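You operate a simulated robot arm through the tools that you are given. There is no shell and no other tool. Be economical: measure what you need, move in short steps, check, and stop when the job is done.

The job below is to be done with a simulated two-armed robot. You get a single attempt, and the scene is never put back.

TASK
The strap bites one edge of the taped carton: pad that edge and strap it again.
Fine: press the red cam lever, hands off the tail, till it is slack; strap up, spare blue strap pad on, strap over, tail into the green band. Where these are worked on the way, their far stop is far enough and under half their travel is too little: orange strap.

Only the result counts: the job must be done as asked and must still hold three seconds after the hand-in. Knocking over, shifting, dropping, spilling or breaking anything else fails it.

THE ROBOT
Two 7-joint arms with fingered hands on one trunk that stands fixed in place. Base frame: the origin is at the foot of the trunk, x ahead of it, y to its left, z up. Readings come in m, degrees, newtons and seconds.
The left shoulder is at [0.07, 0.162, 1.346], the right one opposite. With the tool pointing down near the work surface each hand reaches from about 0.1 to 0.76 m from the base axis, measured 20 degrees to its own side. Payload 4 kg a hand.
The tool frame of a hand sits at the grasp point between the pads (the TCP): z along the fingers, y along the line on which they close. The tips reach 0.026 m beyond it. Largest opening 0.132 m; the body of the gripper starts 0.073 m behind the TCP. The gripper is a hand of 4 fingers: y runs from the thumb to the fingers, the wrist lies at [0, 0, -0.224] in the tool frame.
Orientation is told as [roll, pitch, yaw] about the base's x, y, z axes, in that order, counted from this pose: with the fingers straight down and closing along the base's y, the tool's x points along the base's -x, its y along +y and its z along -z.

THE INTERFACE
- The arms move only by the tool servo_tool. It takes "left_targets", "right_targets" or both (then of equal length, played together; a hand with none holds still); each is a list of rows, each a list of 2 entries, a list of its own where there are three numbers: the shift along the base's x, y, z in m, then the turn, a rotation vector about the base's x, y, z in degrees. In form: [[[dx, dy, dz], [rx, ry, rz]], ...]. A call has 1 to 12 rows; each row is the pose to reach, as a shift and turn from the pose commanded when the call began. A row lasts 0.2 s, in which the tool goes at most 0.05 m and 8.6 degrees; a call with a longer step from one row to the next is refused whole. Where a pose cannot be reached the arm comes as near as it can. A force on the tool above 70 N (or 10 N above the force at the start of the call, whichever is more), or a blocked arm, ends the call early, and 0.2 s more pass. In this call time passes only in rows, and 0.2 s behind the last. The reply holds the time, the measured pose of the TCP, the force on the tool along the base axes, the opening and the grip force, in the units named above and with some noise, with the torque about the TCP (base axes, N m) and any sound that the robot's microphone picked up.
- Cameras (640 x 400 px; columns grow to the right, rows downward): "scene" is now at [0.1278, -0.048, 1.5787]; the picture's right is [-0.53, -0.85, -0.00], its down [-0.43, 0.27, -0.86] and it looks along [0.73, -0.46, -0.51] (base axes); focal length 239 px, centre (320, 200). "left" rides on the left gripper at [-0.073, 0.006, -0.094] in its tool frame; the picture's right is [-0.08, -1.00, 0.00], its down [0.78, -0.06, -0.62] and it looks along [0.61, -0.05, 0.79] (tool axes); focal length 230 px, centre (320, 200). "right" rides on the right gripper at [0.073, 0.006, -0.094] in its tool frame; the picture's right is [-0.08, 1.00, 0.00], its down [-0.78, -0.06, -0.62] and it looks along [-0.61, -0.05, 0.79] (tool axes); focal length 230 px, centre (320, 200). There is no depth. A picture from a camera that has moved, and an enlarged one, comes with that camera's place and axes in the base frame and with its lens.
- camera(camera): a new picture of that camera. It takes no simulated time.
- move_column(by): slides the trunk up (or, below 0, down) by that many m; the arms and the scene camera ride with it, the base frame stays. It gives what a move gives, with no picture.
- move_fingers(finger1, finger2, finger3, thumb_bend, hand): sets how far each is bent, from 0 (flat) to 1 (curled in); at 0.3 the hand is open as for a grip, at 0.7 the pads meet at the TCP. One left out holds its place. A second passes; each finger stops where it meets its share of the squeeze, and holds until it gets a number again. It is the only way to open and close the hand. It gives what a move gives, with no picture; readings hold the bend of each and the force on the fingers (four entries, about 0 where the hand has none), thumb and palm.
- pan_tilt(pan, tilt): turns the head with the scene camera to pan (to the left, within 86 degrees either way) and tilt (down, from -29 to 69), counted from straight ahead of the robot. It gives what a move gives.
- close_up(camera, box): a new picture of the part [left, top, right, bottom] of that camera's present view, enlarged. It takes no simulated time.
- sign_off(): hands the job in; it is judged then, once.

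Go step by step. Nothing tells you positions but the pictures and the camera data: compare them with the known pose of the tool, close in by small moves and look again before you grip or let go. The budget is 120 turns and 94 pictures, counting those below and the enlarged ones. Unless the task says otherwise, let go and move clear before handing in, and close with one line.

The tools are called by a JSON object that holds its "name" and its "arguments". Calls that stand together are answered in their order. servo_tool: Moves the arms, as the interface text tells. Its arguments: {"type":"object","properties":{"left_targets":{"type":"array"},"right_targets":{"type":"array"}},"required":[]} The other tools are called the same way: move_column (by) slides the trunk up or down; move_fingers (finger1, finger2, finger3, thumb_bend, hand) moves the fingers one by one; pan_tilt (pan, tilt) turns the head that bears the scene camera; camera (camera) takes a picture; close_up (camera, box) takes an enlarged picture of a part of a camera's view; sign_off () hands the job in.

At the start:

```text
clock: 0.0
left_ee_pos: [0.4035, -0.0733, 1.4758]
left_orientation: [0.0, 0.1, -0.1]
left_contact_force: [0.5, 0.2, 0.3]
left_ft_torque: [0.0, 0.01, -0.04]
left_grip_width: 0.1319
left_grasp_force: 0.1
left_shape: jaw
left_bend: [0.3, 0.3, 0.3, 0.3]
left_finger forces: [0.0, 0.0, 0.1, 0.0, 0.1, 0.0]
right_ee_pos: [0.3743, -0.476, 1.3733]
right_orientation: [0.0, 0.0, -0.1]
right_contact_force: [0.3, 0.5, -0.2]
right_ft_torque: [0.0, 0.0, 0.0]
right_grip_width: 0.1319
right_grasp_force: 0.2
right_shape: jaw
right_bend: [0.3, 0.3, 0.3, 0.3]
right_finger forces: [0.1, 0.0, 0.0, 0.1, 0.1, 0.0]
trunk travel left (down, up): [-0.825, 0.115]
head pan, tilt: [-32.1, 30.5]
```

scene: 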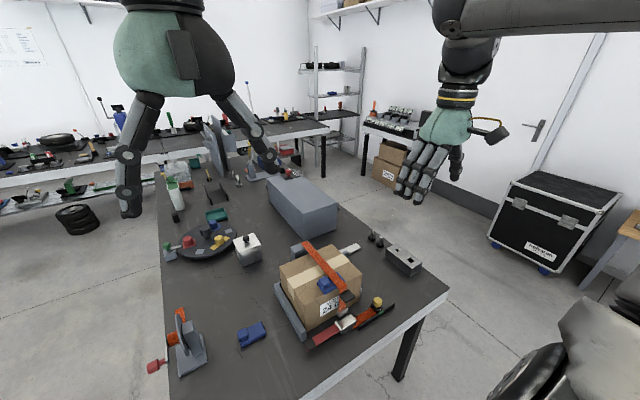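
right: 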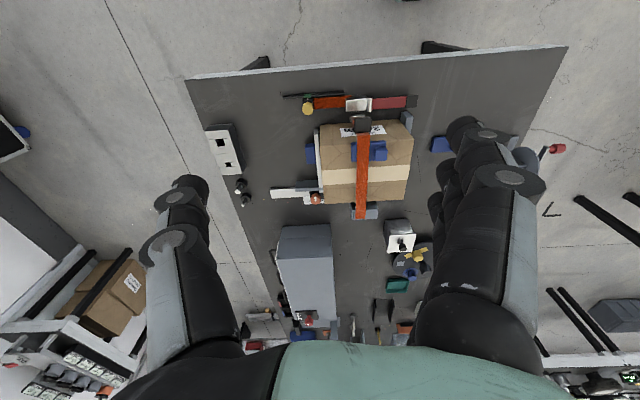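
left: 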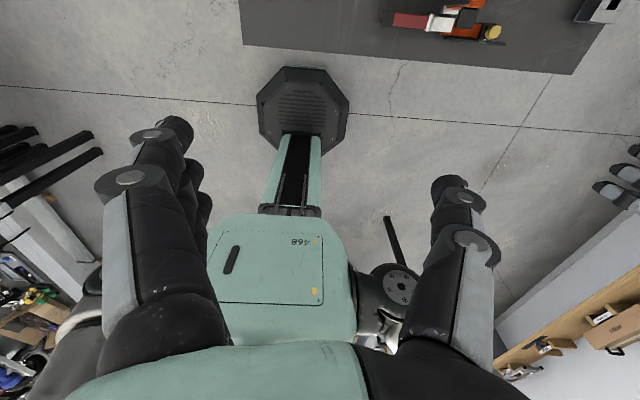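

I see a carton strapped with an orange strap, a blue pad on it, and a spare blue piece on the table. I'll look closer before moving.

{"name": "close_up", "arguments": {"camera": "scene", "box": [220, 220, 440, 358]}}

{"name": "close_up", "arguments": {"camera": "right", "box": [260, 80, 480, 218]}}

```text
2.90 times, centred on (330, 289) of scene
camera zoom: at [0.1278, -0.048, 1.5787], right [-0.53, -0.85, 0.0], down [-0.43, 0.27, -0.86], along [0.73, -0.46, -0.51], focal length 694 px, centre (291, -58)
```

zoom: 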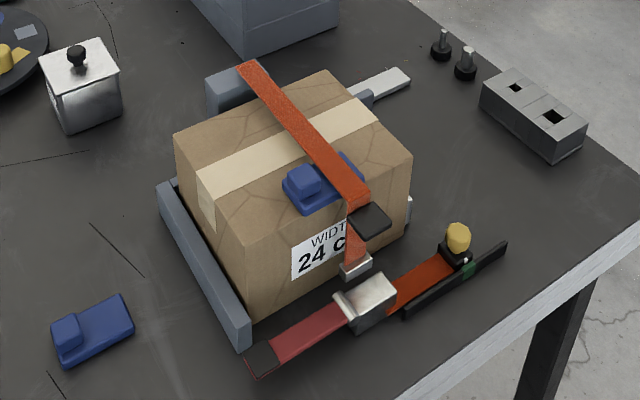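

```text
2.90 times, centred on (370, 149) of right
camera zoom: at [0.3003, -0.4702, 1.468], right [0.08, 1.0, 0.0], down [0.78, -0.06, 0.62], along [0.61, -0.05, -0.79], focal length 667 px, centre (175, 348)
```

zoom: 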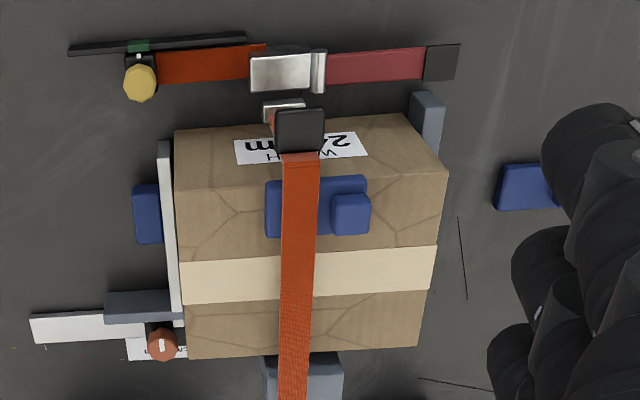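

Rough triangulation: spare pad around (0.65,-0.10,0.76), carton top near z≈0.93, black strap tab near (0.50,-0.38,0.93). I'll bring the left hand forward to view the far side of the carton.

{"name": "servo_tool", "arguments": {"left_targets": [[[0.04, -0.02, 0], [0, 0, 0]], [[0.08, -0.04, 0], [0, 0, 0]], [[0.12, -0.06, 0], [0, 0, 0]], [[0.16, -0.08, 0], [0, 0, 0]], [[0.2, -0.1, 0], [0, 0, 0]], [[0.24, -0.12, 0], [0, 0, 0]], [[0.28, -0.14, 0], [0, 0, 0]], [[0.32, -0.16, 0], [0, 0, 0]], [[0.36, -0.18, 0], [0, 0, 0]]], "right_targets": [[[0, -0.02, 0], [0, 0, 0]], [[0, -0.04, 0], [0, 0, 0]], [[0, -0.06, 0], [0, 0, 0]], [[0, -0.08, 0], [0, 0, 0]], [[0, -0.1, 0], [0, 0, 0]], [[0, -0.12, 0], [0, 0, 0]], [[0, -0.14, 0], [0, 0, 0]], [[0, -0.16, 0], [0, 0, 0]], [[0, -0.18, 0], [0, 0, 0]]]}}

{"name": "camera", "arguments": {"camera": "left"}}

{"name": "camera", "arguments": {"camera": "right"}}

```text
clock: 2.0
left_ee_pos: [0.5825, -0.1104, 1.437]
left_orientation: [-1.2, 0.1, 1.2]
left_contact_force: [0.6, -0.7, -0.1]
left_ft_torque: [-0.03, 0.01, -0.02]
left_grip_width: 0.1318
left_grasp_force: 0.1
left_shape: jaw
left_bend: [0.3, 0.3, 0.3, 0.3]
left_finger forces: [0.0, 0.0, 0.0, 0.0, 0.0, 0.0]
left hand out of reach, approached as far as the arm can: row 3, 4, 5, 6, 7, 8, 9
right_ee_pos: [0.374, -0.6574, 1.3736]
right_orientation: [0.0, -0.1, -0.1]
right_contact_force: [0.1, 0.3, -0.2]
right_ft_torque: [0.01, -0.03, 0.0]
right_grip_width: 0.1319
right_grasp_force: 0.0
right_shape: jaw
right_bend: [0.3, 0.3, 0.3, 0.3]
right_finger forces: [0.1, 0.0, 0.1, 0.0, 0.0, 0.0]
trunk travel left (down, up): [-0.825, 0.115]
head pan, tilt: [-32.1, 30.5]
```

```text
88 pictures are left
camera left: at [0.656, -0.101, 1.5306], right [0.1, -0.99, 0.02], down [-0.78, -0.07, 0.62], along [-0.61, -0.08, -0.79], focal length 230 px, centre (320, 200)
```

left: 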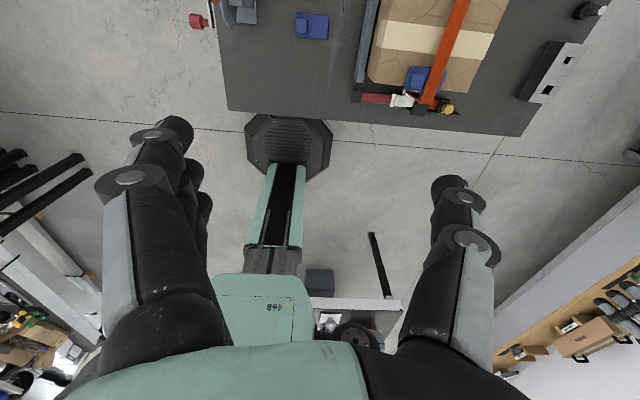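

```text
87 pictures are left
camera right: at [0.2999, -0.6514, 1.4677], right [0.08, 1.0, 0.0], down [0.78, -0.06, 0.62], along [0.62, -0.05, -0.79], focal length 230 px, centre (320, 200)
```

right: 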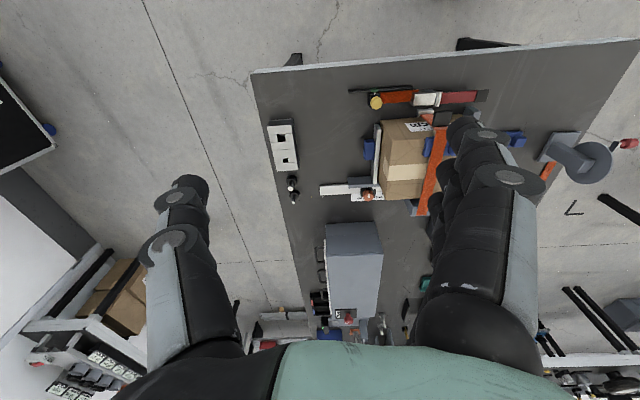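

The left hand reached its limit, but the views still help. I'll zoom on the carton and the loose pads.

{"name": "close_up", "arguments": {"camera": "left", "box": [340, 0, 500, 120]}}

{"name": "close_up", "arguments": {"camera": "right", "box": [310, 75, 470, 225]}}

{"name": "close_up", "arguments": {"camera": "scene", "box": [290, 230, 410, 350]}}

```text
3.33 times, centred on (420, 60) of left
camera zoom: at [0.656, -0.101, 1.5306], right [0.1, -0.99, 0.02], down [-0.78, -0.07, 0.62], along [-0.61, -0.08, -0.79], focal length 767 px, centre (-13, 667)
```

zoom: 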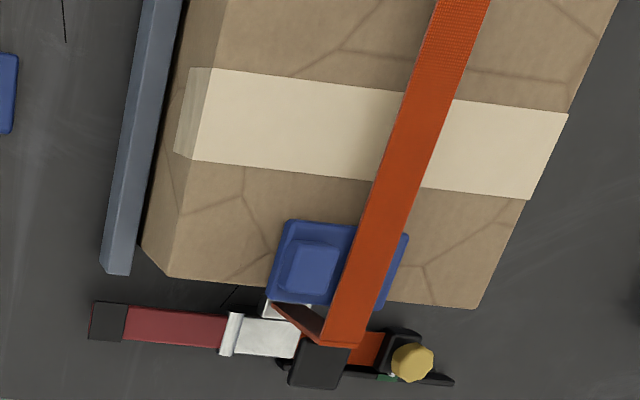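

```text
2.67 times, centred on (390, 150) of right
camera zoom: at [0.2999, -0.6514, 1.4677], right [0.08, 1.0, 0.0], down [0.78, -0.06, 0.62], along [0.62, -0.05, -0.79], focal length 614 px, centre (133, 333)
```

zoom: 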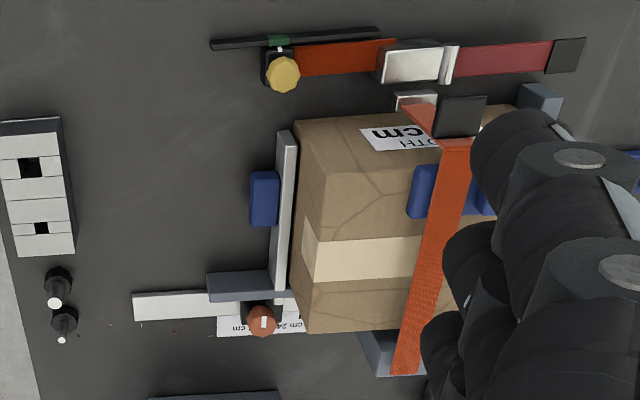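

```text
3.33 times, centred on (350, 290) of scene
camera zoom: at [0.1274, -0.0488, 1.5788], right [-0.53, -0.85, 0.0], down [-0.43, 0.27, -0.86], along [0.73, -0.46, -0.51], focal length 798 px, centre (220, -100)
```

zoom: 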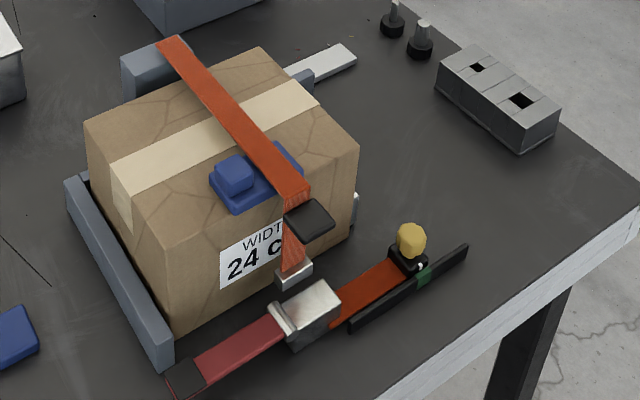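

The near edge already has a pad; the far top edge (x≈0.73) seems bare, with the strap hinged behind. The far side needs more reach, so I'll lower the trunk.

{"name": "move_column", "arguments": {"by": -0.25}}

{"name": "servo_tool", "arguments": {"left_targets": [[[0.03, -0.02, 0], [0, 0, 0]], [[0.06, -0.04, 0], [0, 0, 0]], [[0.09, -0.06, 0], [0, 0, 0]], [[0.11, -0.08, 0], [0, 0, 0]], [[0.12, -0.1, 0], [0, 0, 0]], [[0.13, -0.12, 0], [0, 0, 0]]]}}

{"name": "camera", "arguments": {"camera": "left"}}

{"name": "camera", "arguments": {"camera": "scene"}}

```text
clock: 4.6
left_ee_pos: [0.5835, -0.1102, 1.1853]
left_orientation: [-1.1, 0.2, 1.3]
left_contact_force: [-0.6, -0.3, -0.8]
left_ft_torque: [0.01, 0.0, -0.01]
left_grip_width: 0.1318
left_grasp_force: 0.0
left_shape: jaw
left_bend: [0.3, 0.3, 0.3, 0.3]
left_finger forces: [0.0, 0.1, 0.0, 0.0, 0.0, 0.0]
right_ee_pos: [0.3748, -0.6561, 1.1243]
right_orientation: [0.0, -0.2, 0.0]
right_contact_force: [0.1, 0.9, -0.3]
right_ft_torque: [-0.02, 0.01, -0.02]
right_grip_width: 0.132
right_grasp_force: 0.1
right_shape: jaw
right_bend: [0.3, 0.3, 0.3, 0.3]
right_finger forces: [0.1, 0.0, 0.0, 0.1, 0.0, 0.0]
trunk travel left (down, up): [-0.575, 0.365]
head pan, tilt: [-32.1, 30.5]
```

```text
clock: 6.0
left_ee_pos: [0.5878, -0.1149, 1.1635]
left_orientation: [-0.8, -0.1, 0.7]
left_contact_force: [0.5, 0.3, 0.0]
left_ft_torque: [0.01, 0.0, -0.02]
left_grip_width: 0.1318
left_grasp_force: 0.1
left_shape: jaw
left_bend: [0.3, 0.3, 0.3, 0.3]
left_finger forces: [0.0, 0.0, 0.0, 0.1, 0.0, 0.0]
left hand out of reach, approached as far as the arm can: row 1, 2, 3, 4, 5, 6
right_ee_pos: [0.3743, -0.6559, 1.1237]
right_orientation: [-0.1, -0.1, 0.0]
right_contact_force: [0.0, -0.1, -0.5]
right_ft_torque: [-0.04, 0.02, 0.06]
right_grip_width: 0.132
right_grasp_force: 0.0
right_shape: jaw
right_bend: [0.3, 0.3, 0.3, 0.3]
right_finger forces: [0.0, 0.0, 0.0, 0.1, 0.0, 0.0]
trunk travel left (down, up): [-0.575, 0.365]
head pan, tilt: [-32.1, 30.5]
```

```text
83 pictures are left
camera left: at [0.6605, -0.1051, 1.2566], right [0.09, -1.0, 0.01], down [-0.79, -0.06, 0.62], along [-0.61, -0.07, -0.79], focal length 230 px, centre (320, 200)
```

left: 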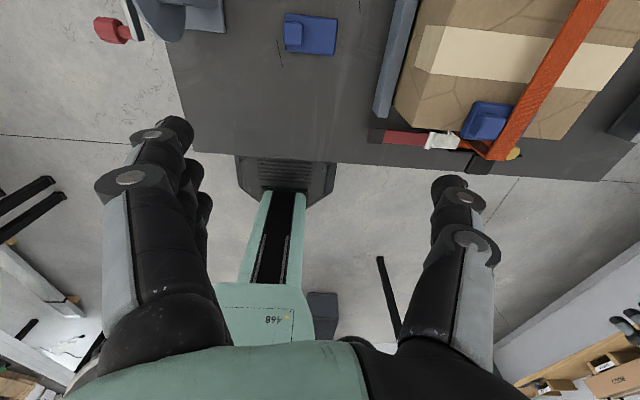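

```text
82 pictures are left
camera scene: at [0.1275, -0.0477, 1.3288], right [-0.53, -0.85, 0.0], down [-0.43, 0.27, -0.86], along [0.73, -0.46, -0.51], focal length 239 px, centre (320, 200)
```

scene: 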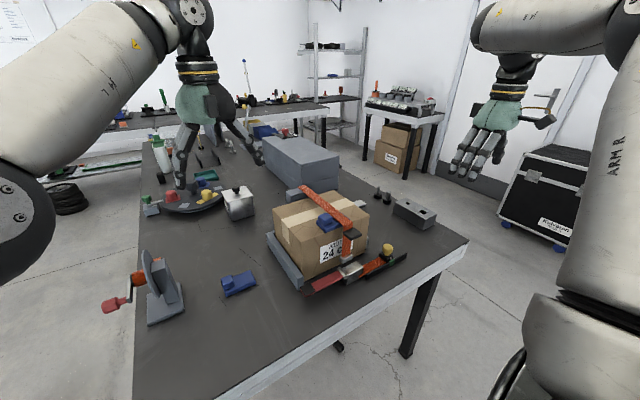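

The left arm is near its limit with a straight-down tool. I'll tilt its fingers forward so its camera looks straight down at the far edge.

{"name": "servo_tool", "arguments": {"left_targets": [[[0.0, 0.0, 0], [0, -8, 0]], [[0.02, -0.01, -0.01], [0, -16, 0]], [[0.04, -0.03, -0.03], [0, -24, 0]], [[0.07, -0.05, -0.05], [0, -32, 0]], [[0.09, -0.07, -0.07], [0, -40, 0]], [[0.1, -0.1, -0.08], [0, -40, 0]]]}}

{"name": "camera", "arguments": {"camera": "left"}}

```text
clock: 7.4
left_ee_pos: [0.6188, -0.098, 1.2203]
left_orientation: [-5.2, -24.9, -0.5]
left_contact_force: [-0.7, 0.4, 0.5]
left_ft_torque: [0.01, 0.0, 0.01]
left_grip_width: 0.1319
left_grasp_force: 0.1
left_shape: jaw
left_bend: [0.3, 0.3, 0.3, 0.3]
left_finger forces: [0.0, 0.1, 0.0, 0.1, 0.0, 0.1]
left hand out of reach, approached as far as the arm can: row 2, 3, 4, 5, 6
right_ee_pos: [0.3747, -0.656, 1.1244]
right_orientation: [-0.1, -0.1, -0.1]
right_contact_force: [0.5, -0.1, 0.9]
right_ft_torque: [0.02, 0.02, 0.04]
right_grip_width: 0.1319
right_grasp_force: 0.0
right_shape: jaw
right_bend: [0.3, 0.3, 0.3, 0.3]
right_finger forces: [0.0, 0.0, 0.0, 0.0, 0.0, 0.1]
trunk travel left (down, up): [-0.575, 0.365]
head pan, tilt: [-32.1, 30.5]
```

```text
81 pictures are left
camera left: at [0.6464, -0.0827, 1.3347], right [0.02, -0.99, 0.11], down [-0.97, 0.0, 0.23], along [-0.23, -0.12, -0.97], focal length 230 px, centre (320, 200)
```

left: 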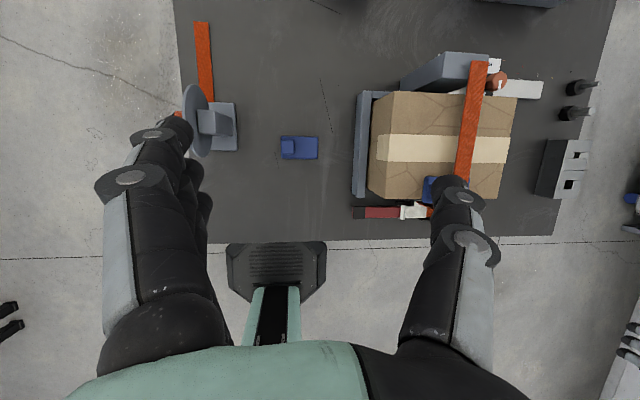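

{"name": "close_up", "arguments": {"camera": "left", "box": [340, 30, 560, 230]}}

{"name": "close_up", "arguments": {"camera": "scene", "box": [220, 160, 440, 310]}}

```text
2.00 times, centred on (450, 130) of left
camera zoom: at [0.6464, -0.0827, 1.3347], right [0.02, -0.99, 0.11], down [-0.97, 0.0, 0.23], along [-0.23, -0.12, -0.97], focal length 460 px, centre (60, 340)
```

zoom: 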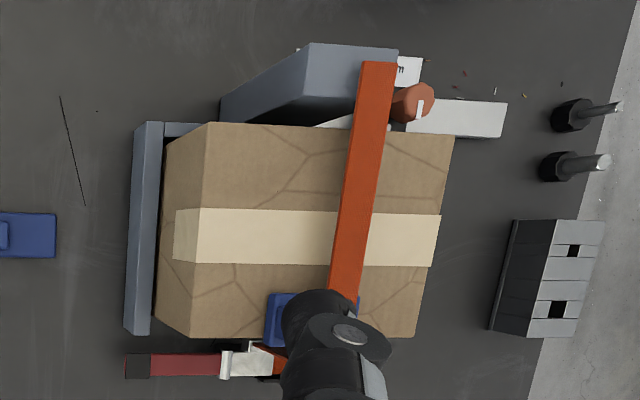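

```text
2.67 times, centred on (330, 235) of scene
camera zoom: at [0.1272, -0.0477, 1.3288], right [-0.53, -0.85, 0.0], down [-0.43, 0.27, -0.86], along [0.73, -0.46, -0.51], focal length 638 px, centre (293, 107)
```

zoom: 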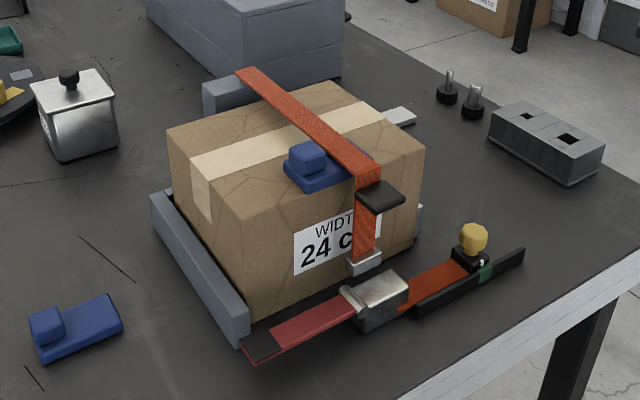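

{"name": "close_up", "arguments": {"camera": "left", "box": [410, 45, 510, 108]}}

{"name": "close_up", "arguments": {"camera": "scene", "box": [280, 170, 400, 245]}}

{"name": "close_up", "arguments": {"camera": "scene", "box": [300, 215, 420, 300]}}

```text
6.35 times, centred on (460, 76) of left
camera zoom: at [0.6464, -0.0827, 1.3347], right [0.02, -0.99, 0.11], down [-0.97, 0.0, 0.23], along [-0.23, -0.12, -0.97], focal length 1461 px, centre (-569, 984)
```

zoom: 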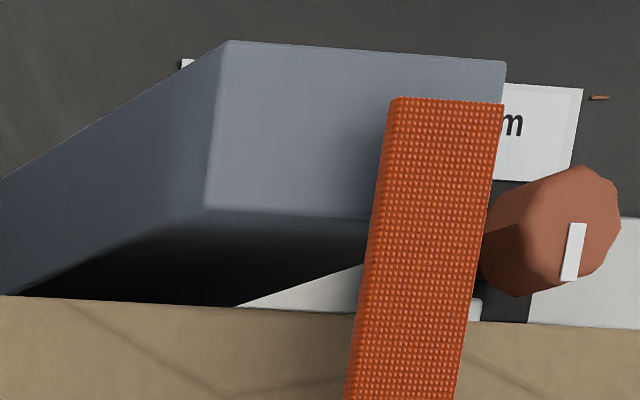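

```text
5.33 times, centred on (340, 208) of scene
camera zoom: at [0.1272, -0.0477, 1.3288], right [-0.53, -0.85, 0.0], down [-0.43, 0.27, -0.86], along [0.73, -0.46, -0.51], focal length 1276 px, centre (213, 160)
```

zoom: 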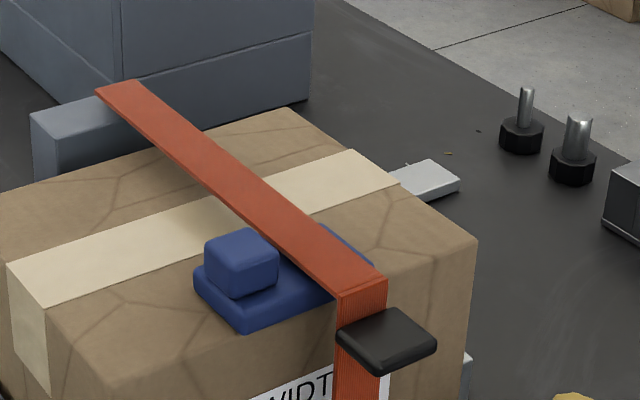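

```text
4.71 times, centred on (360, 258) of scene
camera zoom: at [0.1272, -0.0477, 1.3288], right [-0.53, -0.85, 0.0], down [-0.43, 0.27, -0.86], along [0.73, -0.46, -0.51], focal length 1126 px, centre (132, -71)
```

zoom: 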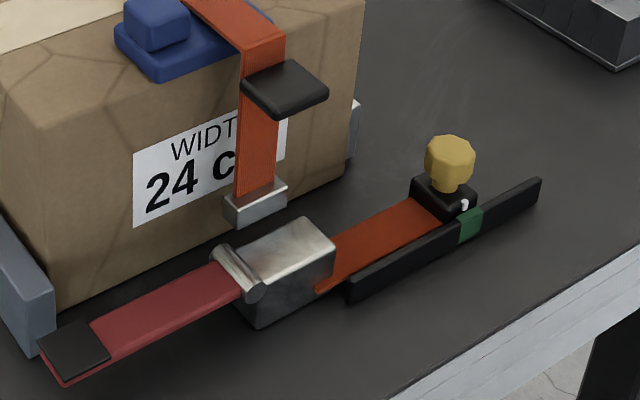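

Hinge is at the far post (x≈0.79), red lever tip near (0.49,-0.24,0.82), yellow tail knob near (0.49,-0.52,0.82). I'll bring the left hand back upright and close its fingers for pressing.

{"name": "servo_tool", "arguments": {"left_targets": [[[-0.03, 0, 0.0], [0, 8, 0]], [[-0.06, 0.0, 0.0], [0, 16, 0]], [[-0.1, 0, 0], [0, 24, 0]], [[-0.14, 0, 0], [0, 32, 0]], [[-0.18, 0, 0], [0, 40, 0]], [[-0.22, 0, 0], [0, 40, 0]]]}}

{"name": "move_fingers", "arguments": {"hand": "left", "finger1": 0.7, "finger2": 0.7, "finger3": 0.7, "thumb_bend": 0.7}}

```text
clock: 8.8
left_ee_pos: [0.393, -0.1051, 1.2224]
left_orientation: [-5.9, 14.9, -1.3]
left_contact_force: [-0.6, 0.4, 0.2]
left_ft_torque: [-0.04, -0.03, 0.06]
left_grip_width: 0.132
left_grasp_force: 0.0
left_shape: jaw
left_bend: [0.3, 0.3, 0.3, 0.3]
left_finger forces: [0.0, 0.1, 0.0, 0.0, 0.1, 0.0]
right_ee_pos: [0.3727, -0.6557, 1.1254]
right_orientation: [0.0, -0.3, 0.1]
right_contact_force: [-0.8, -0.8, -0.5]
right_ft_torque: [-0.02, -0.03, 0.01]
right_grip_width: 0.1319
right_grasp_force: 0.1
right_shape: jaw
right_bend: [0.3, 0.3, 0.3, 0.3]
right_finger forces: [0.0, 0.0, 0.1, 0.0, 0.0, 0.1]
trunk travel left (down, up): [-0.575, 0.365]
head pan, tilt: [-32.1, 30.5]
```

```text
clock: 9.8
left_ee_pos: [0.3982, -0.1058, 1.2208]
left_orientation: [-6.0, 14.8, -1.4]
left_contact_force: [0.0, -0.4, 0.2]
left_ft_torque: [-0.01, 0.0, 0.01]
left_grip_width: 0.0146
left_grasp_force: 0.1
left_shape: fingers
left_bend: [0.7, 0.7, 0.7, 0.7]
left_finger forces: [0.0, 0.0, 0.0, 0.0, 0.1, 0.0]
right_ee_pos: [0.3749, -0.6561, 1.1236]
right_orientation: [0.0, -0.1, 0.0]
right_contact_force: [0.0, -0.3, -0.1]
right_ft_torque: [-0.01, 0.03, 0.01]
right_grip_width: 0.1316
right_grasp_force: 0.1
right_shape: jaw
right_bend: [0.3, 0.3, 0.3, 0.3]
right_finger forces: [0.0, 0.1, 0.0, 0.0, 0.1, 0.0]
trunk travel left (down, up): [-0.575, 0.365]
head pan, tilt: [-32.1, 30.5]
```

The commanded pose follows the reached one, good. Now I move over the lever tip.

{"name": "servo_tool", "arguments": {"left_targets": [[[0.015, -0.025, 0], [3, -7.4, 0.7]], [[0.03, -0.05, -0.02], [6, -14.8, 1.4]], [[0.045, -0.075, -0.05], [6, -14.8, 1.4]], [[0.06, -0.1, -0.08], [6, -14.8, 1.4]], [[0.075, -0.125, -0.11], [6, -14.8, 1.4]], [[0.08, -0.14, -0.15], [6, -14.8, 1.4]], [[0.082, -0.14, -0.19], [6, -14.8, 1.4]], [[0.082, -0.14, -0.23], [6, -14.8, 1.4]], [[0.082, -0.14, -0.27], [6, -14.8, 1.4]], [[0.082, -0.14, -0.3], [6, -14.8, 1.4]]]}}

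{"name": "camera", "arguments": {"camera": "scene"}}

{"name": "camera", "arguments": {"camera": "left"}}

```text
clock: 12.0
left_ee_pos: [0.5695, -0.1276, 1.0247]
left_orientation: [0.6, 2.0, 0.7]
left_contact_force: [0.8, 1.1, 0.5]
left_ft_torque: [-0.08, 0.1, -0.01]
left_grip_width: 0.014
left_grasp_force: 0.0
left_shape: fingers
left_bend: [0.7, 0.7, 0.7, 0.7]
left_finger forces: [0.0, 0.0, 0.0, 0.1, 0.1, 0.1]
left hand out of reach, approached as far as the arm can: row 4, 5, 6, 7, 8, 9, 10
right_ee_pos: [0.3782, -0.6553, 1.1228]
right_orientation: [-0.1, 0.3, 0.0]
right_contact_force: [0.4, 0.7, -0.4]
right_ft_torque: [-0.02, 0.06, -0.01]
right_grip_width: 0.1319
right_grasp_force: 0.0
right_shape: jaw
right_bend: [0.3, 0.3, 0.3, 0.3]
right_finger forces: [0.1, 0.0, 0.0, 0.1, 0.0, 0.0]
trunk travel left (down, up): [-0.575, 0.365]
head pan, tilt: [-32.1, 30.5]
```

```text
75 pictures are left
camera scene: at [0.1314, -0.047, 1.3282], right [-0.53, -0.85, 0.0], down [-0.43, 0.27, -0.86], along [0.73, -0.46, -0.51], focal length 239 px, centre (320, 200)
```

scene: 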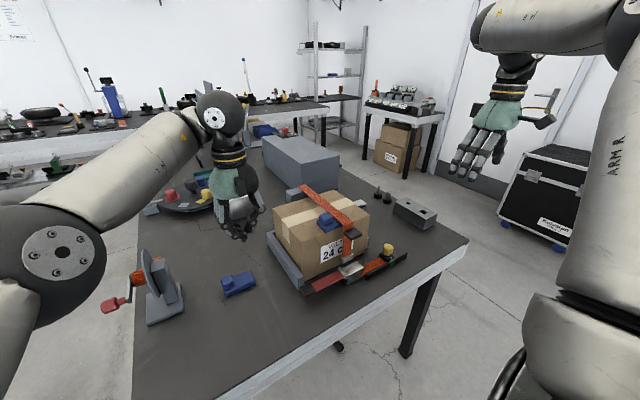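

```text
74 pictures are left
camera left: at [0.6453, -0.1215, 1.1156], right [0.09, -1.0, -0.01], down [-0.76, -0.08, 0.64], along [-0.64, -0.05, -0.77], focal length 230 px, centre (320, 200)
```

left: 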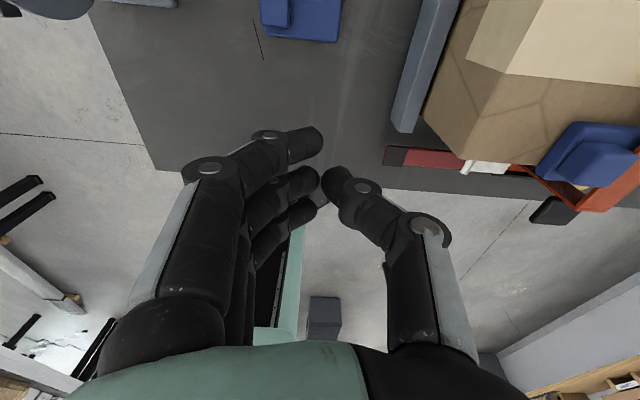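

The left arm can't cross that far to the right, so the right hand will do the work. I'll park the left hand out of the way and close the right hand above the lever.

{"name": "servo_tool", "arguments": {"left_targets": [[[-0.03, 0.03, 0.02], [0, 0, 0]], [[-0.06, 0.06, 0.04], [0, 0, 0]], [[-0.09, 0.09, 0.06], [0, 0, 0]], [[-0.12, 0.12, 0.08], [0, 0, 0]], [[-0.15, 0.15, 0.1], [0, 0, 0]], [[-0.18, 0.18, 0.12], [0, 0, 0]], [[-0.2, 0.22, 0.12], [0, 0, 0]], [[-0.2, 0.26, 0.12], [0, 0, 0]], [[-0.2, 0.3, 0.12], [0, 0, 0]]], "right_targets": [[[0, 0, 0], [0, 0, 0]], [[0, 0.02, 0], [0, 0, 0]], [[0, 0.06, 0], [0, 0, 0]], [[0, 0.1, 0], [0, 0, 0]], [[0, 0.14, 0], [0, 0, 0]], [[0.02, 0.18, 0], [0, 0, 0]], [[0.04, 0.22, 0], [0, 0, 0]], [[0.06, 0.26, 0], [0, 0, 0]], [[0.06, 0.3, 0], [0, 0, 0]]]}}

{"name": "move_fingers", "arguments": {"hand": "right", "finger1": 0.7, "finger2": 0.7, "finger3": 0.7, "thumb_bend": 0.7}}

{"name": "camera", "arguments": {"camera": "right"}}

```text
clock: 14.0
left_ee_pos: [0.3874, 0.1564, 1.2603]
left_orientation: [0.3, 0.2, 1.0]
left_contact_force: [0.0, -0.2, -0.7]
left_ft_torque: [-0.02, -0.01, -0.02]
left_grip_width: 0.014
left_grasp_force: 0.0
left_shape: fingers
left_bend: [0.7, 0.7, 0.7, 0.7]
left_finger forces: [0.1, 0.0, 0.0, 0.1, 0.0, 0.0]
left hand out of reach, approached as far as the arm can: row 1, 2, 3, 4, 5, 6, 7, 8, 9
right_ee_pos: [0.4346, -0.3544, 1.1237]
right_orientation: [0.0, -0.1, 0.0]
right_contact_force: [0.3, 0.2, 0.3]
right_ft_torque: [0.0, 0.03, -0.03]
right_grip_width: 0.1318
right_grasp_force: 0.1
right_shape: jaw
right_bend: [0.3, 0.3, 0.3, 0.3]
right_finger forces: [0.0, 0.0, 0.0, 0.0, 0.0, 0.0]
trunk travel left (down, up): [-0.575, 0.365]
head pan, tilt: [-32.1, 30.5]
```

```text
clock: 15.0
left_ee_pos: [0.3898, 0.1546, 1.2595]
left_orientation: [0.2, 0.4, 0.9]
left_contact_force: [0.1, -0.4, 0.1]
left_ft_torque: [-0.01, -0.03, 0.05]
left_grip_width: 0.0142
left_grasp_force: 0.1
left_shape: fingers
left_bend: [0.7, 0.7, 0.7, 0.7]
left_finger forces: [0.0, 0.1, 0.0, 0.0, 0.0, 0.0]
right_ee_pos: [0.4366, -0.3547, 1.1223]
right_orientation: [0.0, -0.1, 0.0]
right_contact_force: [-0.4, -0.5, 0.6]
right_ft_torque: [-0.05, 0.04, 0.01]
right_grip_width: 0.0145
right_grasp_force: 0.1
right_shape: fingers
right_bend: [0.7, 0.7, 0.7, 0.7]
right_finger forces: [0.1, 0.0, 0.1, 0.0, 0.0, 0.1]
trunk travel left (down, up): [-0.575, 0.365]
head pan, tilt: [-32.1, 30.5]
```

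```text
73 pictures are left
camera right: at [0.3613, -0.3487, 1.2176], right [0.08, 1.0, 0.0], down [0.78, -0.06, 0.62], along [0.62, -0.05, -0.79], focal length 230 px, centre (320, 200)
```

right: 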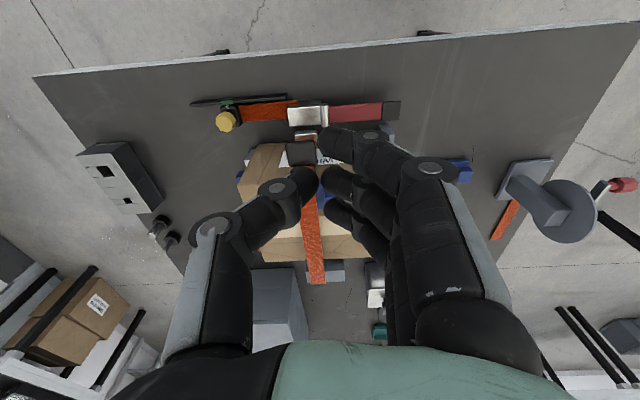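

Lever tip confirmed near (0.495,-0.24,0.81). I descend above it, keeping slightly toward me to clear the fence end.

{"name": "servo_tool", "arguments": {"right_targets": [[[0.01, 0.04, 0], [0, 0, 0]], [[0.03, 0.08, 0], [0, 0, 0]], [[0.04, 0.105, -0.03], [0, 0, 0]], [[0.04, 0.105, -0.07], [0, 0, 0]], [[0.04, 0.105, -0.11], [0, 0, 0]], [[0.04, 0.105, -0.15], [0, 0, 0]], [[0.04, 0.105, -0.19], [0, 0, 0]], [[0.04, 0.105, -0.23], [0, 0, 0]], [[0.04, 0.105, -0.25], [0, 0, 0]]]}}

{"name": "close_up", "arguments": {"camera": "scene", "box": [240, 180, 440, 305]}}

{"name": "camera", "arguments": {"camera": "right"}}

```text
clock: 17.0
left_ee_pos: [0.3888, 0.1541, 1.2596]
left_orientation: [0.2, 0.5, 0.9]
left_contact_force: [-0.3, 0.6, 0.8]
left_ft_torque: [-0.03, 0.01, 0.0]
left_grip_width: 0.0141
left_grasp_force: 0.2
left_shape: fingers
left_bend: [0.7, 0.7, 0.7, 0.7]
left_finger forces: [0.1, 0.0, 0.0, 0.0, 0.0, 0.1]
right_ee_pos: [0.4738, -0.2518, 0.8738]
right_orientation: [-0.1, -0.1, -0.1]
right_contact_force: [0.6, -0.8, 0.2]
right_ft_torque: [0.03, -0.02, 0.01]
right_grip_width: 0.0144
right_grasp_force: 0.0
right_shape: fingers
right_bend: [0.7, 0.7, 0.7, 0.7]
right_finger forces: [0.1, 0.1, 0.1, 0.0, 0.0, 0.0]
right hand out of reach, approached as far as the arm can: row 2, 3
trunk travel left (down, up): [-0.575, 0.365]
head pan, tilt: [-32.1, 30.5]
```

```text
3.20 times, centred on (340, 242) of scene
camera zoom: at [0.128, -0.0478, 1.3288], right [-0.53, -0.85, 0.0], down [-0.43, 0.27, -0.86], along [0.73, -0.46, -0.51], focal length 766 px, centre (256, 64)
```

zoom: 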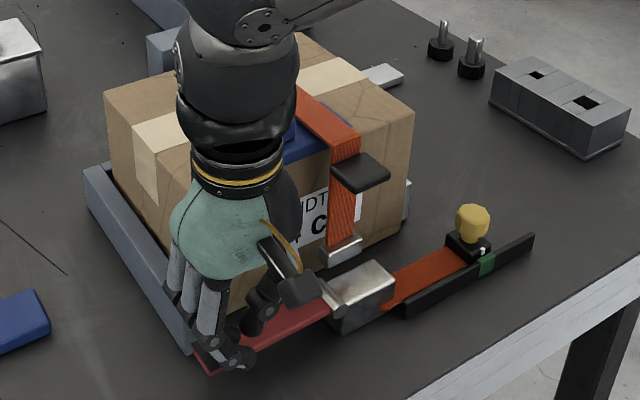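

```text
71 pictures are left
camera right: at [0.3998, -0.2455, 0.9678], right [0.08, 1.0, 0.0], down [0.78, -0.06, 0.62], along [0.62, -0.05, -0.79], focal length 230 px, centre (320, 200)
```

right: 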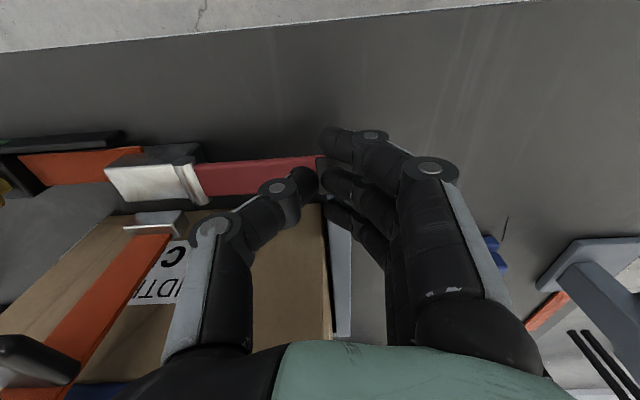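

Fingers are over the black tip. Pressing down in small steps.

{"name": "servo_tool", "arguments": {"right_targets": [[[0, 0, -0.01], [0, 0, 0]], [[0, 0, -0.02], [0, 0, 0]], [[0, 0, -0.03], [0, 0, 0]], [[0, 0, -0.04], [0, 0, 0]], [[0, 0, -0.05], [0, 0, 0]]]}}

{"name": "close_up", "arguments": {"camera": "scene", "box": [240, 180, 440, 305]}}

```text
clock: 18.2
left_ee_pos: [0.3883, 0.1544, 1.2596]
left_orientation: [0.2, 0.4, 0.9]
left_contact_force: [0.2, 0.1, 0.2]
left_ft_torque: [0.0, 0.01, -0.01]
left_grip_width: 0.0142
left_grasp_force: 0.0
left_shape: fingers
left_bend: [0.7, 0.7, 0.7, 0.7]
left_finger forces: [0.1, 0.1, 0.0, 0.1, 0.0, 0.0]
right_ee_pos: [0.4743, -0.251, 0.8261]
right_orientation: [0.0, -0.3, 0.0]
right_contact_force: [-0.2, -0.2, 5.1]
right_ft_torque: [-0.05, -0.08, -0.02]
right_grip_width: 0.0134
right_grasp_force: 2.8
right_shape: fingers
right_bend: [0.7, 0.7, 0.7, 0.71]
right_finger forces: [0.0, 0.1, 0.0, 0.1, 5.1, 0.1]
trunk travel left (down, up): [-0.575, 0.365]
head pan, tilt: [-32.1, 30.5]
```

```text
3.20 times, centred on (340, 242) of scene
camera zoom: at [0.1272, -0.0475, 1.329], right [-0.53, -0.85, 0.0], down [-0.43, 0.27, -0.86], along [0.73, -0.46, -0.51], focal length 766 px, centre (256, 64)
```

zoom: 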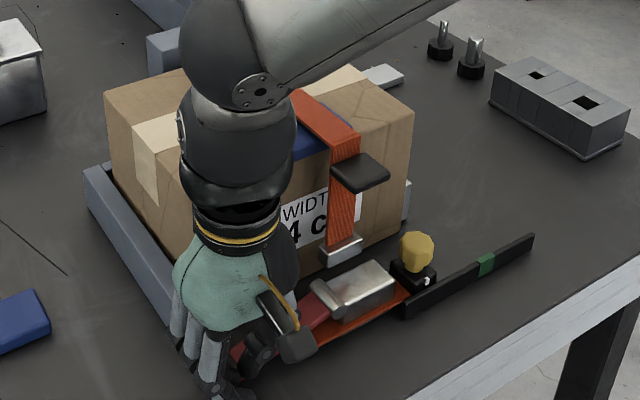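

The lever is working: the tail has run back toward the buckle. I press a bit further to be sure it is fully slack.

{"name": "servo_tool", "arguments": {"right_targets": [[[0, 0, -0.008], [0, 0, 0]], [[0, 0, -0.016], [0, 0, 0]], [[0, 0, -0.02], [0, 0, 0]], [[0, 0, -0.02], [0, 0, 0]], [[0, 0, -0.02], [0, 0, 0]], [[0, 0, -0.02], [0, 0, 0]]]}}

{"name": "close_up", "arguments": {"camera": "scene", "box": [240, 180, 440, 305]}}

```text
clock: 19.0
left_ee_pos: [0.3856, 0.1576, 1.2607]
left_orientation: [0.1, 0.2, 0.9]
left_contact_force: [0.3, 0.6, -0.3]
left_ft_torque: [0.02, 0.05, 0.01]
left_grip_width: 0.014
left_grasp_force: 0.1
left_shape: fingers
left_bend: [0.7, 0.7, 0.7, 0.7]
left_finger forces: [0.0, 0.0, 0.0, 0.0, 0.0, 0.1]
right_ee_pos: [0.4787, -0.2451, 0.8153]
right_orientation: [0.5, -1.4, 0.3]
right_contact_force: [-12.9, 7.8, 46.9]
right_ft_torque: [0.52, 0.24, 0.16]
right_grip_width: 0.011
right_grasp_force: 28.0
right_shape: fingers
right_bend: [0.7, 0.72, 0.72, 0.74]
right_finger forces: [0.0, 23.8, 11.7, 0.0, 20.4, 0.0]
trunk travel left (down, up): [-0.575, 0.365]
head pan, tilt: [-32.1, 30.5]
stopped in row 3 (right hand): the force on the tool passed its limit at 74 N (the readings are from after the stop); the commanded pose is now the measured one
```

```text
3.20 times, centred on (340, 242) of scene
camera zoom: at [0.1233, -0.0454, 1.3294], right [-0.53, -0.85, 0.0], down [-0.43, 0.27, -0.86], along [0.73, -0.46, -0.5], focal length 766 px, centre (256, 64)
```

zoom: 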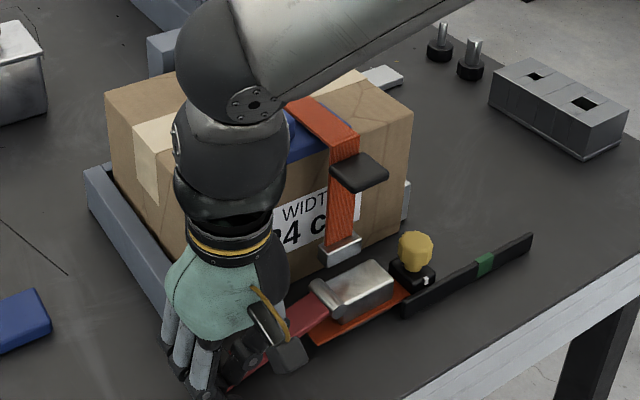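

The lever is at its stop and the tail is fully back. I'll release, back off upward, and turn the right hand to point forward for lifting the strap by its black tab.

{"name": "servo_tool", "arguments": {"right_targets": [[[-0.01, 0, 0.03], [0, 0, 0]], [[-0.02, 0, 0.08], [0, 0, 0]], [[-0.03, -0.02, 0.13], [0, 0, 0]], [[-0.05, -0.05, 0.18], [0, 0, 0]], [[-0.06, -0.08, 0.22], [0, -8, 0]], [[-0.06, -0.11, 0.25], [0, -16, 0]], [[-0.06, -0.14, 0.27], [0, -24, 0]], [[-0.06, -0.14, 0.27], [0, -32, 0]], [[-0.06, -0.14, 0.27], [0, -40, 0]], [[-0.06, -0.14, 0.27], [0, -48, 0]], [[-0.06, -0.14, 0.27], [0, -56, 0]], [[-0.06, -0.14, 0.27], [0, -64, 0]]]}}

{"name": "close_up", "arguments": {"camera": "scene", "box": [240, 180, 440, 305]}}

```text
refused: row 2 steps farther than a row can; nothing moved
```

```text
3.20 times, centred on (340, 242) of scene
camera zoom: at [0.1233, -0.0454, 1.3294], right [-0.53, -0.85, 0.0], down [-0.43, 0.27, -0.86], along [0.73, -0.46, -0.5], focal length 766 px, centre (256, 64)
```

zoom: 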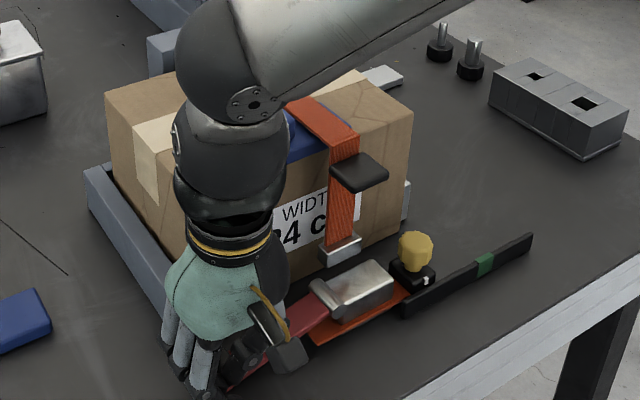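

A row was too long; I repeat with smaller steps.

{"name": "servo_tool", "arguments": {"right_targets": [[[-0.01, 0, 0.03], [0, 0, 0]], [[-0.02, 0, 0.07], [0, 0, 0]], [[-0.03, 0, 0.11], [0, 0, 0]], [[-0.04, -0.01, 0.15], [0, 0, 0]], [[-0.05, -0.03, 0.19], [0, -8, 0]], [[-0.06, -0.06, 0.22], [0, -16, 0]], [[-0.06, -0.09, 0.25], [0, -24, 0]], [[-0.06, -0.12, 0.27], [0, -32, 0]], [[-0.06, -0.14, 0.27], [0, -40, 0]], [[-0.06, -0.14, 0.27], [0, -48, 0]], [[-0.06, -0.14, 0.27], [0, -56, 0]], [[-0.06, -0.14, 0.27], [0, -64, 0]]]}}

{"name": "close_up", "arguments": {"camera": "scene", "box": [240, 180, 440, 305]}}

```text
clock: 21.8
left_ee_pos: [0.3884, 0.1559, 1.2598]
left_orientation: [0.2, 0.4, 0.8]
left_contact_force: [0.7, 0.0, 0.6]
left_ft_torque: [-0.01, 0.01, 0.03]
left_grip_width: 0.0143
left_grasp_force: 0.1
left_shape: fingers
left_bend: [0.7, 0.7, 0.7, 0.7]
left_finger forces: [0.1, 0.0, 0.1, 0.0, 0.0, 0.1]
right_ee_pos: [0.4299, -0.4231, 1.0104]
right_orientation: [-5.0, -45.0, 1.7]
right_contact_force: [0.3, -0.7, 0.2]
right_ft_torque: [0.02, 0.0, -0.01]
right_grip_width: 0.0141
right_grasp_force: 0.0
right_shape: fingers
right_bend: [0.7, 0.7, 0.7, 0.7]
right_finger forces: [0.0, 0.0, 0.0, 0.1, 0.0, 0.1]
right hand out of reach, approached as far as the arm can: row 10, 11, 12
trunk travel left (down, up): [-0.575, 0.365]
head pan, tilt: [-32.1, 30.5]
stopped in row 12 (right hand): the arm was blocked; the commanded pose is now the measured one
```

```text
3.20 times, centred on (340, 242) of scene
camera zoom: at [0.1276, -0.0475, 1.3288], right [-0.53, -0.85, 0.0], down [-0.43, 0.27, -0.86], along [0.73, -0.46, -0.51], focal length 766 px, centre (256, 64)
```

zoom: 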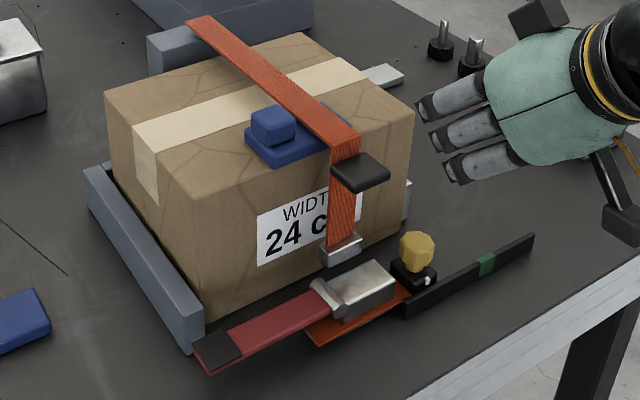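

The tail stays slack and the strap is free. The wrist is too close to the shoulder for a level hand, so I'll raise the trunk and finish the turn.

{"name": "move_column", "arguments": {"by": 0.22}}

{"name": "servo_tool", "arguments": {"right_targets": [[[-0.01, 0.01, -0.03], [2, -8, 0]], [[-0.02, 0.02, -0.06], [5, -16, 0]], [[-0.02, 0.03, -0.09], [5, -24, -1]], [[-0.02, 0.03, -0.12], [5, -32, -1]], [[-0.02, 0.03, -0.15], [5, -40, -1]], [[-0.02, 0.03, -0.18], [5, -45, -1]], [[-0.02, 0.03, -0.21], [5, -45, -1]]]}}

{"name": "camera", "arguments": {"camera": "scene"}}

```text
clock: 24.1
left_ee_pos: [0.3888, 0.1552, 1.4795]
left_orientation: [0.2, 0.4, 0.9]
left_contact_force: [0.3, 0.1, -0.3]
left_ft_torque: [-0.01, 0.04, 0.0]
left_grip_width: 0.0142
left_grasp_force: 0.0
left_shape: fingers
left_bend: [0.7, 0.7, 0.7, 0.7]
left_finger forces: [0.0, 0.0, 0.0, 0.1, 0.0, 0.1]
right_ee_pos: [0.4298, -0.4223, 1.2302]
right_orientation: [-4.9, -44.9, 1.5]
right_contact_force: [0.0, 1.3, 0.2]
right_ft_torque: [-0.02, 0.03, 0.01]
right_grip_width: 0.014
right_grasp_force: 0.1
right_shape: fingers
right_bend: [0.7, 0.7, 0.7, 0.7]
right_finger forces: [0.1, 0.0, 0.0, 0.1, 0.1, 0.1]
trunk travel left (down, up): [-0.795, 0.145]
head pan, tilt: [-32.1, 30.5]
```

```text
clock: 25.7
left_ee_pos: [0.3897, 0.1547, 1.4792]
left_orientation: [0.3, 0.5, 1.0]
left_contact_force: [-0.1, 0.2, -0.5]
left_ft_torque: [-0.06, -0.01, 0.02]
left_grip_width: 0.0141
left_grasp_force: 0.0
left_shape: fingers
left_bend: [0.7, 0.7, 0.7, 0.7]
left_finger forces: [0.1, 0.0, 0.0, 0.0, 0.0, 0.0]
right_ee_pos: [0.4014, -0.4493, 1.1065]
right_orientation: [86.1, -86.2, -88.9]
right_contact_force: [-0.1, 0.0, 0.4]
right_ft_torque: [0.01, 0.02, 0.0]
right_grip_width: 0.0141
right_grasp_force: 0.0
right_shape: fingers
right_bend: [0.7, 0.7, 0.7, 0.7]
right_finger forces: [0.1, 0.0, 0.0, 0.0, 0.0, 0.1]
right hand out of reach, approached as far as the arm can: row 1, 2, 3, 4, 5, 6, 7
trunk travel left (down, up): [-0.795, 0.145]
head pan, tilt: [-32.1, 30.5]
```

```text
66 pictures are left
camera scene: at [0.1284, -0.0472, 1.5487], right [-0.53, -0.85, 0.0], down [-0.43, 0.27, -0.86], along [0.73, -0.46, -0.51], focal length 239 px, centre (320, 200)
```

scene: 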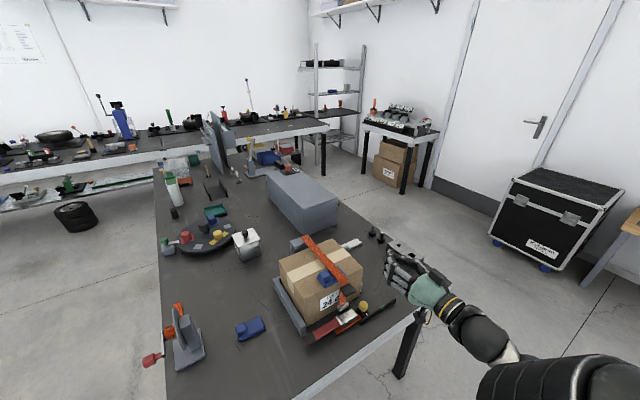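

The hand now points forward. I go down and line up below the tab, in front of it.

{"name": "servo_tool", "arguments": {"right_targets": [[[0, 0.01, -0.04], [0, 0, 0]], [[0, 0.02, -0.08], [0, 0, 0]], [[0, 0.03, -0.12], [0, 0, 0]], [[0, 0.04, -0.16], [0, 0, 0]], [[0, 0.05, -0.2], [0, 0, 0]], [[0, 0.06, -0.23], [0, 0, 0]]]}}

{"name": "close_up", "arguments": {"camera": "scene", "box": [260, 220, 440, 340]}}

{"name": "camera", "arguments": {"camera": "right"}}

```text
clock: 27.1
left_ee_pos: [0.3886, 0.1554, 1.4801]
left_orientation: [0.2, 0.3, 0.9]
left_contact_force: [0.4, 0.0, 0.0]
left_ft_torque: [0.02, 0.0, -0.01]
left_grip_width: 0.0142
left_grasp_force: 0.0
left_shape: fingers
left_bend: [0.7, 0.7, 0.7, 0.7]
left_finger forces: [0.1, 0.1, 0.0, 0.1, 0.0, 0.1]
right_ee_pos: [0.3888, -0.5028, 1.0558]
right_orientation: [85.8, -86.2, -88.7]
right_contact_force: [-0.2, -1.0, -0.8]
right_ft_torque: [0.01, -0.01, 0.02]
right_grip_width: 0.0141
right_grasp_force: 0.0
right_shape: fingers
right_bend: [0.7, 0.7, 0.7, 0.7]
right_finger forces: [0.1, 0.0, 0.0, 0.1, 0.1, 0.0]
right hand out of reach, approached as far as the arm can: row 1, 2, 3, 4, 5, 6
trunk travel left (down, up): [-0.795, 0.145]
head pan, tilt: [-32.1, 30.5]
```

```text
3.33 times, centred on (350, 280) of scene
camera zoom: at [0.1275, -0.0476, 1.5488], right [-0.53, -0.85, 0.0], down [-0.43, 0.27, -0.86], along [0.73, -0.46, -0.51], focal length 798 px, centre (220, -67)
```

zoom: 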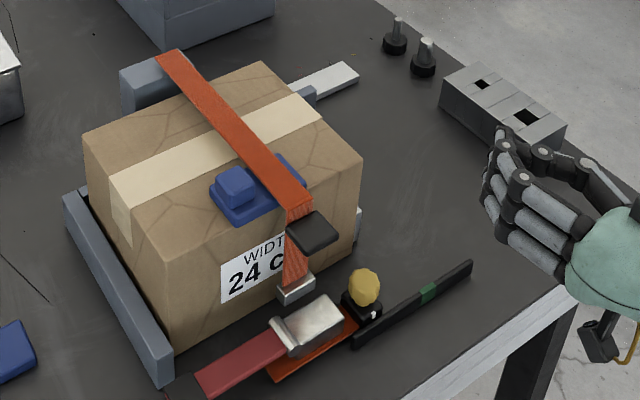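

```text
64 pictures are left
camera right: at [0.294, -0.488, 0.9845], right [0.05, 0.99, 0.14], down [-0.62, -0.08, 0.78], along [0.78, -0.13, 0.61], focal length 230 px, centre (320, 200)
```

right: 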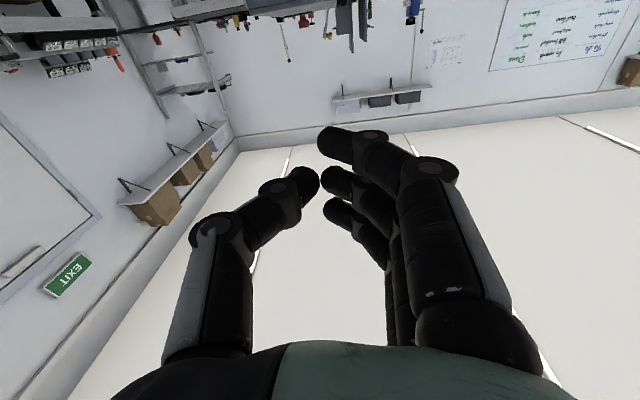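

A level hand isn't reachable there. Instead I'll pinch the tab (centre ≈ (0.504,-0.388,0.93), 0.035 wide) across its sides from above and swing it up. I turn the hand back down first.

{"name": "servo_tool", "arguments": {"right_targets": [[[0.0, 0.0, 0.02], [0, 8.4, 0]], [[0.0, 0.0, 0.04], [0, 16.8, 0]], [[0.01, 0.0, 0.06], [0, 25, 0]], [[0.02, 0.01, 0.06], [0, 33.4, 0]], [[0.03, 0.02, 0.06], [0, 41.8, 0]], [[0.04, 0.04, 0.06], [0, 50, 0]], [[0.06, 0.06, 0.06], [0, 58, 0]], [[0.08, 0.08, 0.06], [0, 66, 0]], [[0.1, 0.1, 0.06], [0, 72, 0]], [[0.11, 0.116, 0.06], [0, 72, 0]]]}}

{"name": "move_fingers", "arguments": {"hand": "right", "finger1": 0.5, "finger2": 0.5, "finger3": 0.5, "thumb_bend": 0.5}}

{"name": "camera", "arguments": {"camera": "right"}}

```text
clock: 29.5
left_ee_pos: [0.3838, 0.1526, 1.4806]
left_orientation: [0.2, 0.3, 0.9]
left_contact_force: [-0.1, 0.2, 0.1]
left_ft_torque: [0.01, -0.05, -0.01]
left_grip_width: 0.0141
left_grasp_force: 0.0
left_shape: fingers
left_bend: [0.7, 0.7, 0.7, 0.7]
left_finger forces: [0.0, 0.0, 0.1, 0.1, 0.1, 0.0]
right_ee_pos: [0.4441, -0.3857, 1.029]
right_orientation: [-2.0, -5.3, -3.8]
right_contact_force: [-0.7, 1.0, -0.3]
right_ft_torque: [0.0, -0.01, -0.01]
right_grip_width: 0.0142
right_grasp_force: 0.0
right_shape: fingers
right_bend: [0.7, 0.7, 0.7, 0.7]
right_finger forces: [0.1, 0.1, 0.1, 0.1, 0.0, 0.0]
right hand out of reach, approached as far as the arm can: row 8, 9
trunk travel left (down, up): [-0.795, 0.145]
head pan, tilt: [-32.1, 30.5]
stopped in row 10 (right hand): the arm was blocked; the commanded pose is now the measured one
```

```text
clock: 30.5
left_ee_pos: [0.3917, 0.1551, 1.4787]
left_orientation: [0.3, 0.4, 0.9]
left_contact_force: [1.4, -0.7, -0.2]
left_ft_torque: [-0.01, -0.01, 0.0]
left_grip_width: 0.0142
left_grasp_force: 0.1
left_shape: fingers
left_bend: [0.7, 0.7, 0.7, 0.7]
left_finger forces: [0.0, 0.1, 0.1, 0.1, 0.1, 0.0]
right_ee_pos: [0.4478, -0.385, 1.0264]
right_orientation: [-2.1, -5.2, -3.8]
right_contact_force: [-0.1, 0.0, -0.2]
right_ft_torque: [0.02, 0.0, 0.04]
right_grip_width: 0.07
right_grasp_force: 0.0
right_shape: fingers
right_bend: [0.5, 0.5, 0.5, 0.5]
right_finger forces: [0.0, 0.0, 0.0, 0.0, 0.0, 0.0]
trunk travel left (down, up): [-0.795, 0.145]
head pan, tilt: [-32.1, 30.5]
```

```text
63 pictures are left
camera right: at [0.3671, -0.3696, 1.1144], right [0.15, 0.99, -0.03], down [0.72, -0.09, 0.69], along [0.68, -0.12, -0.73], focal length 230 px, centre (320, 200)
```

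right: 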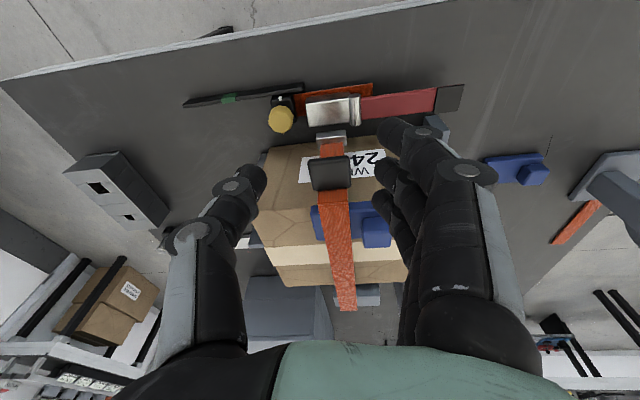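

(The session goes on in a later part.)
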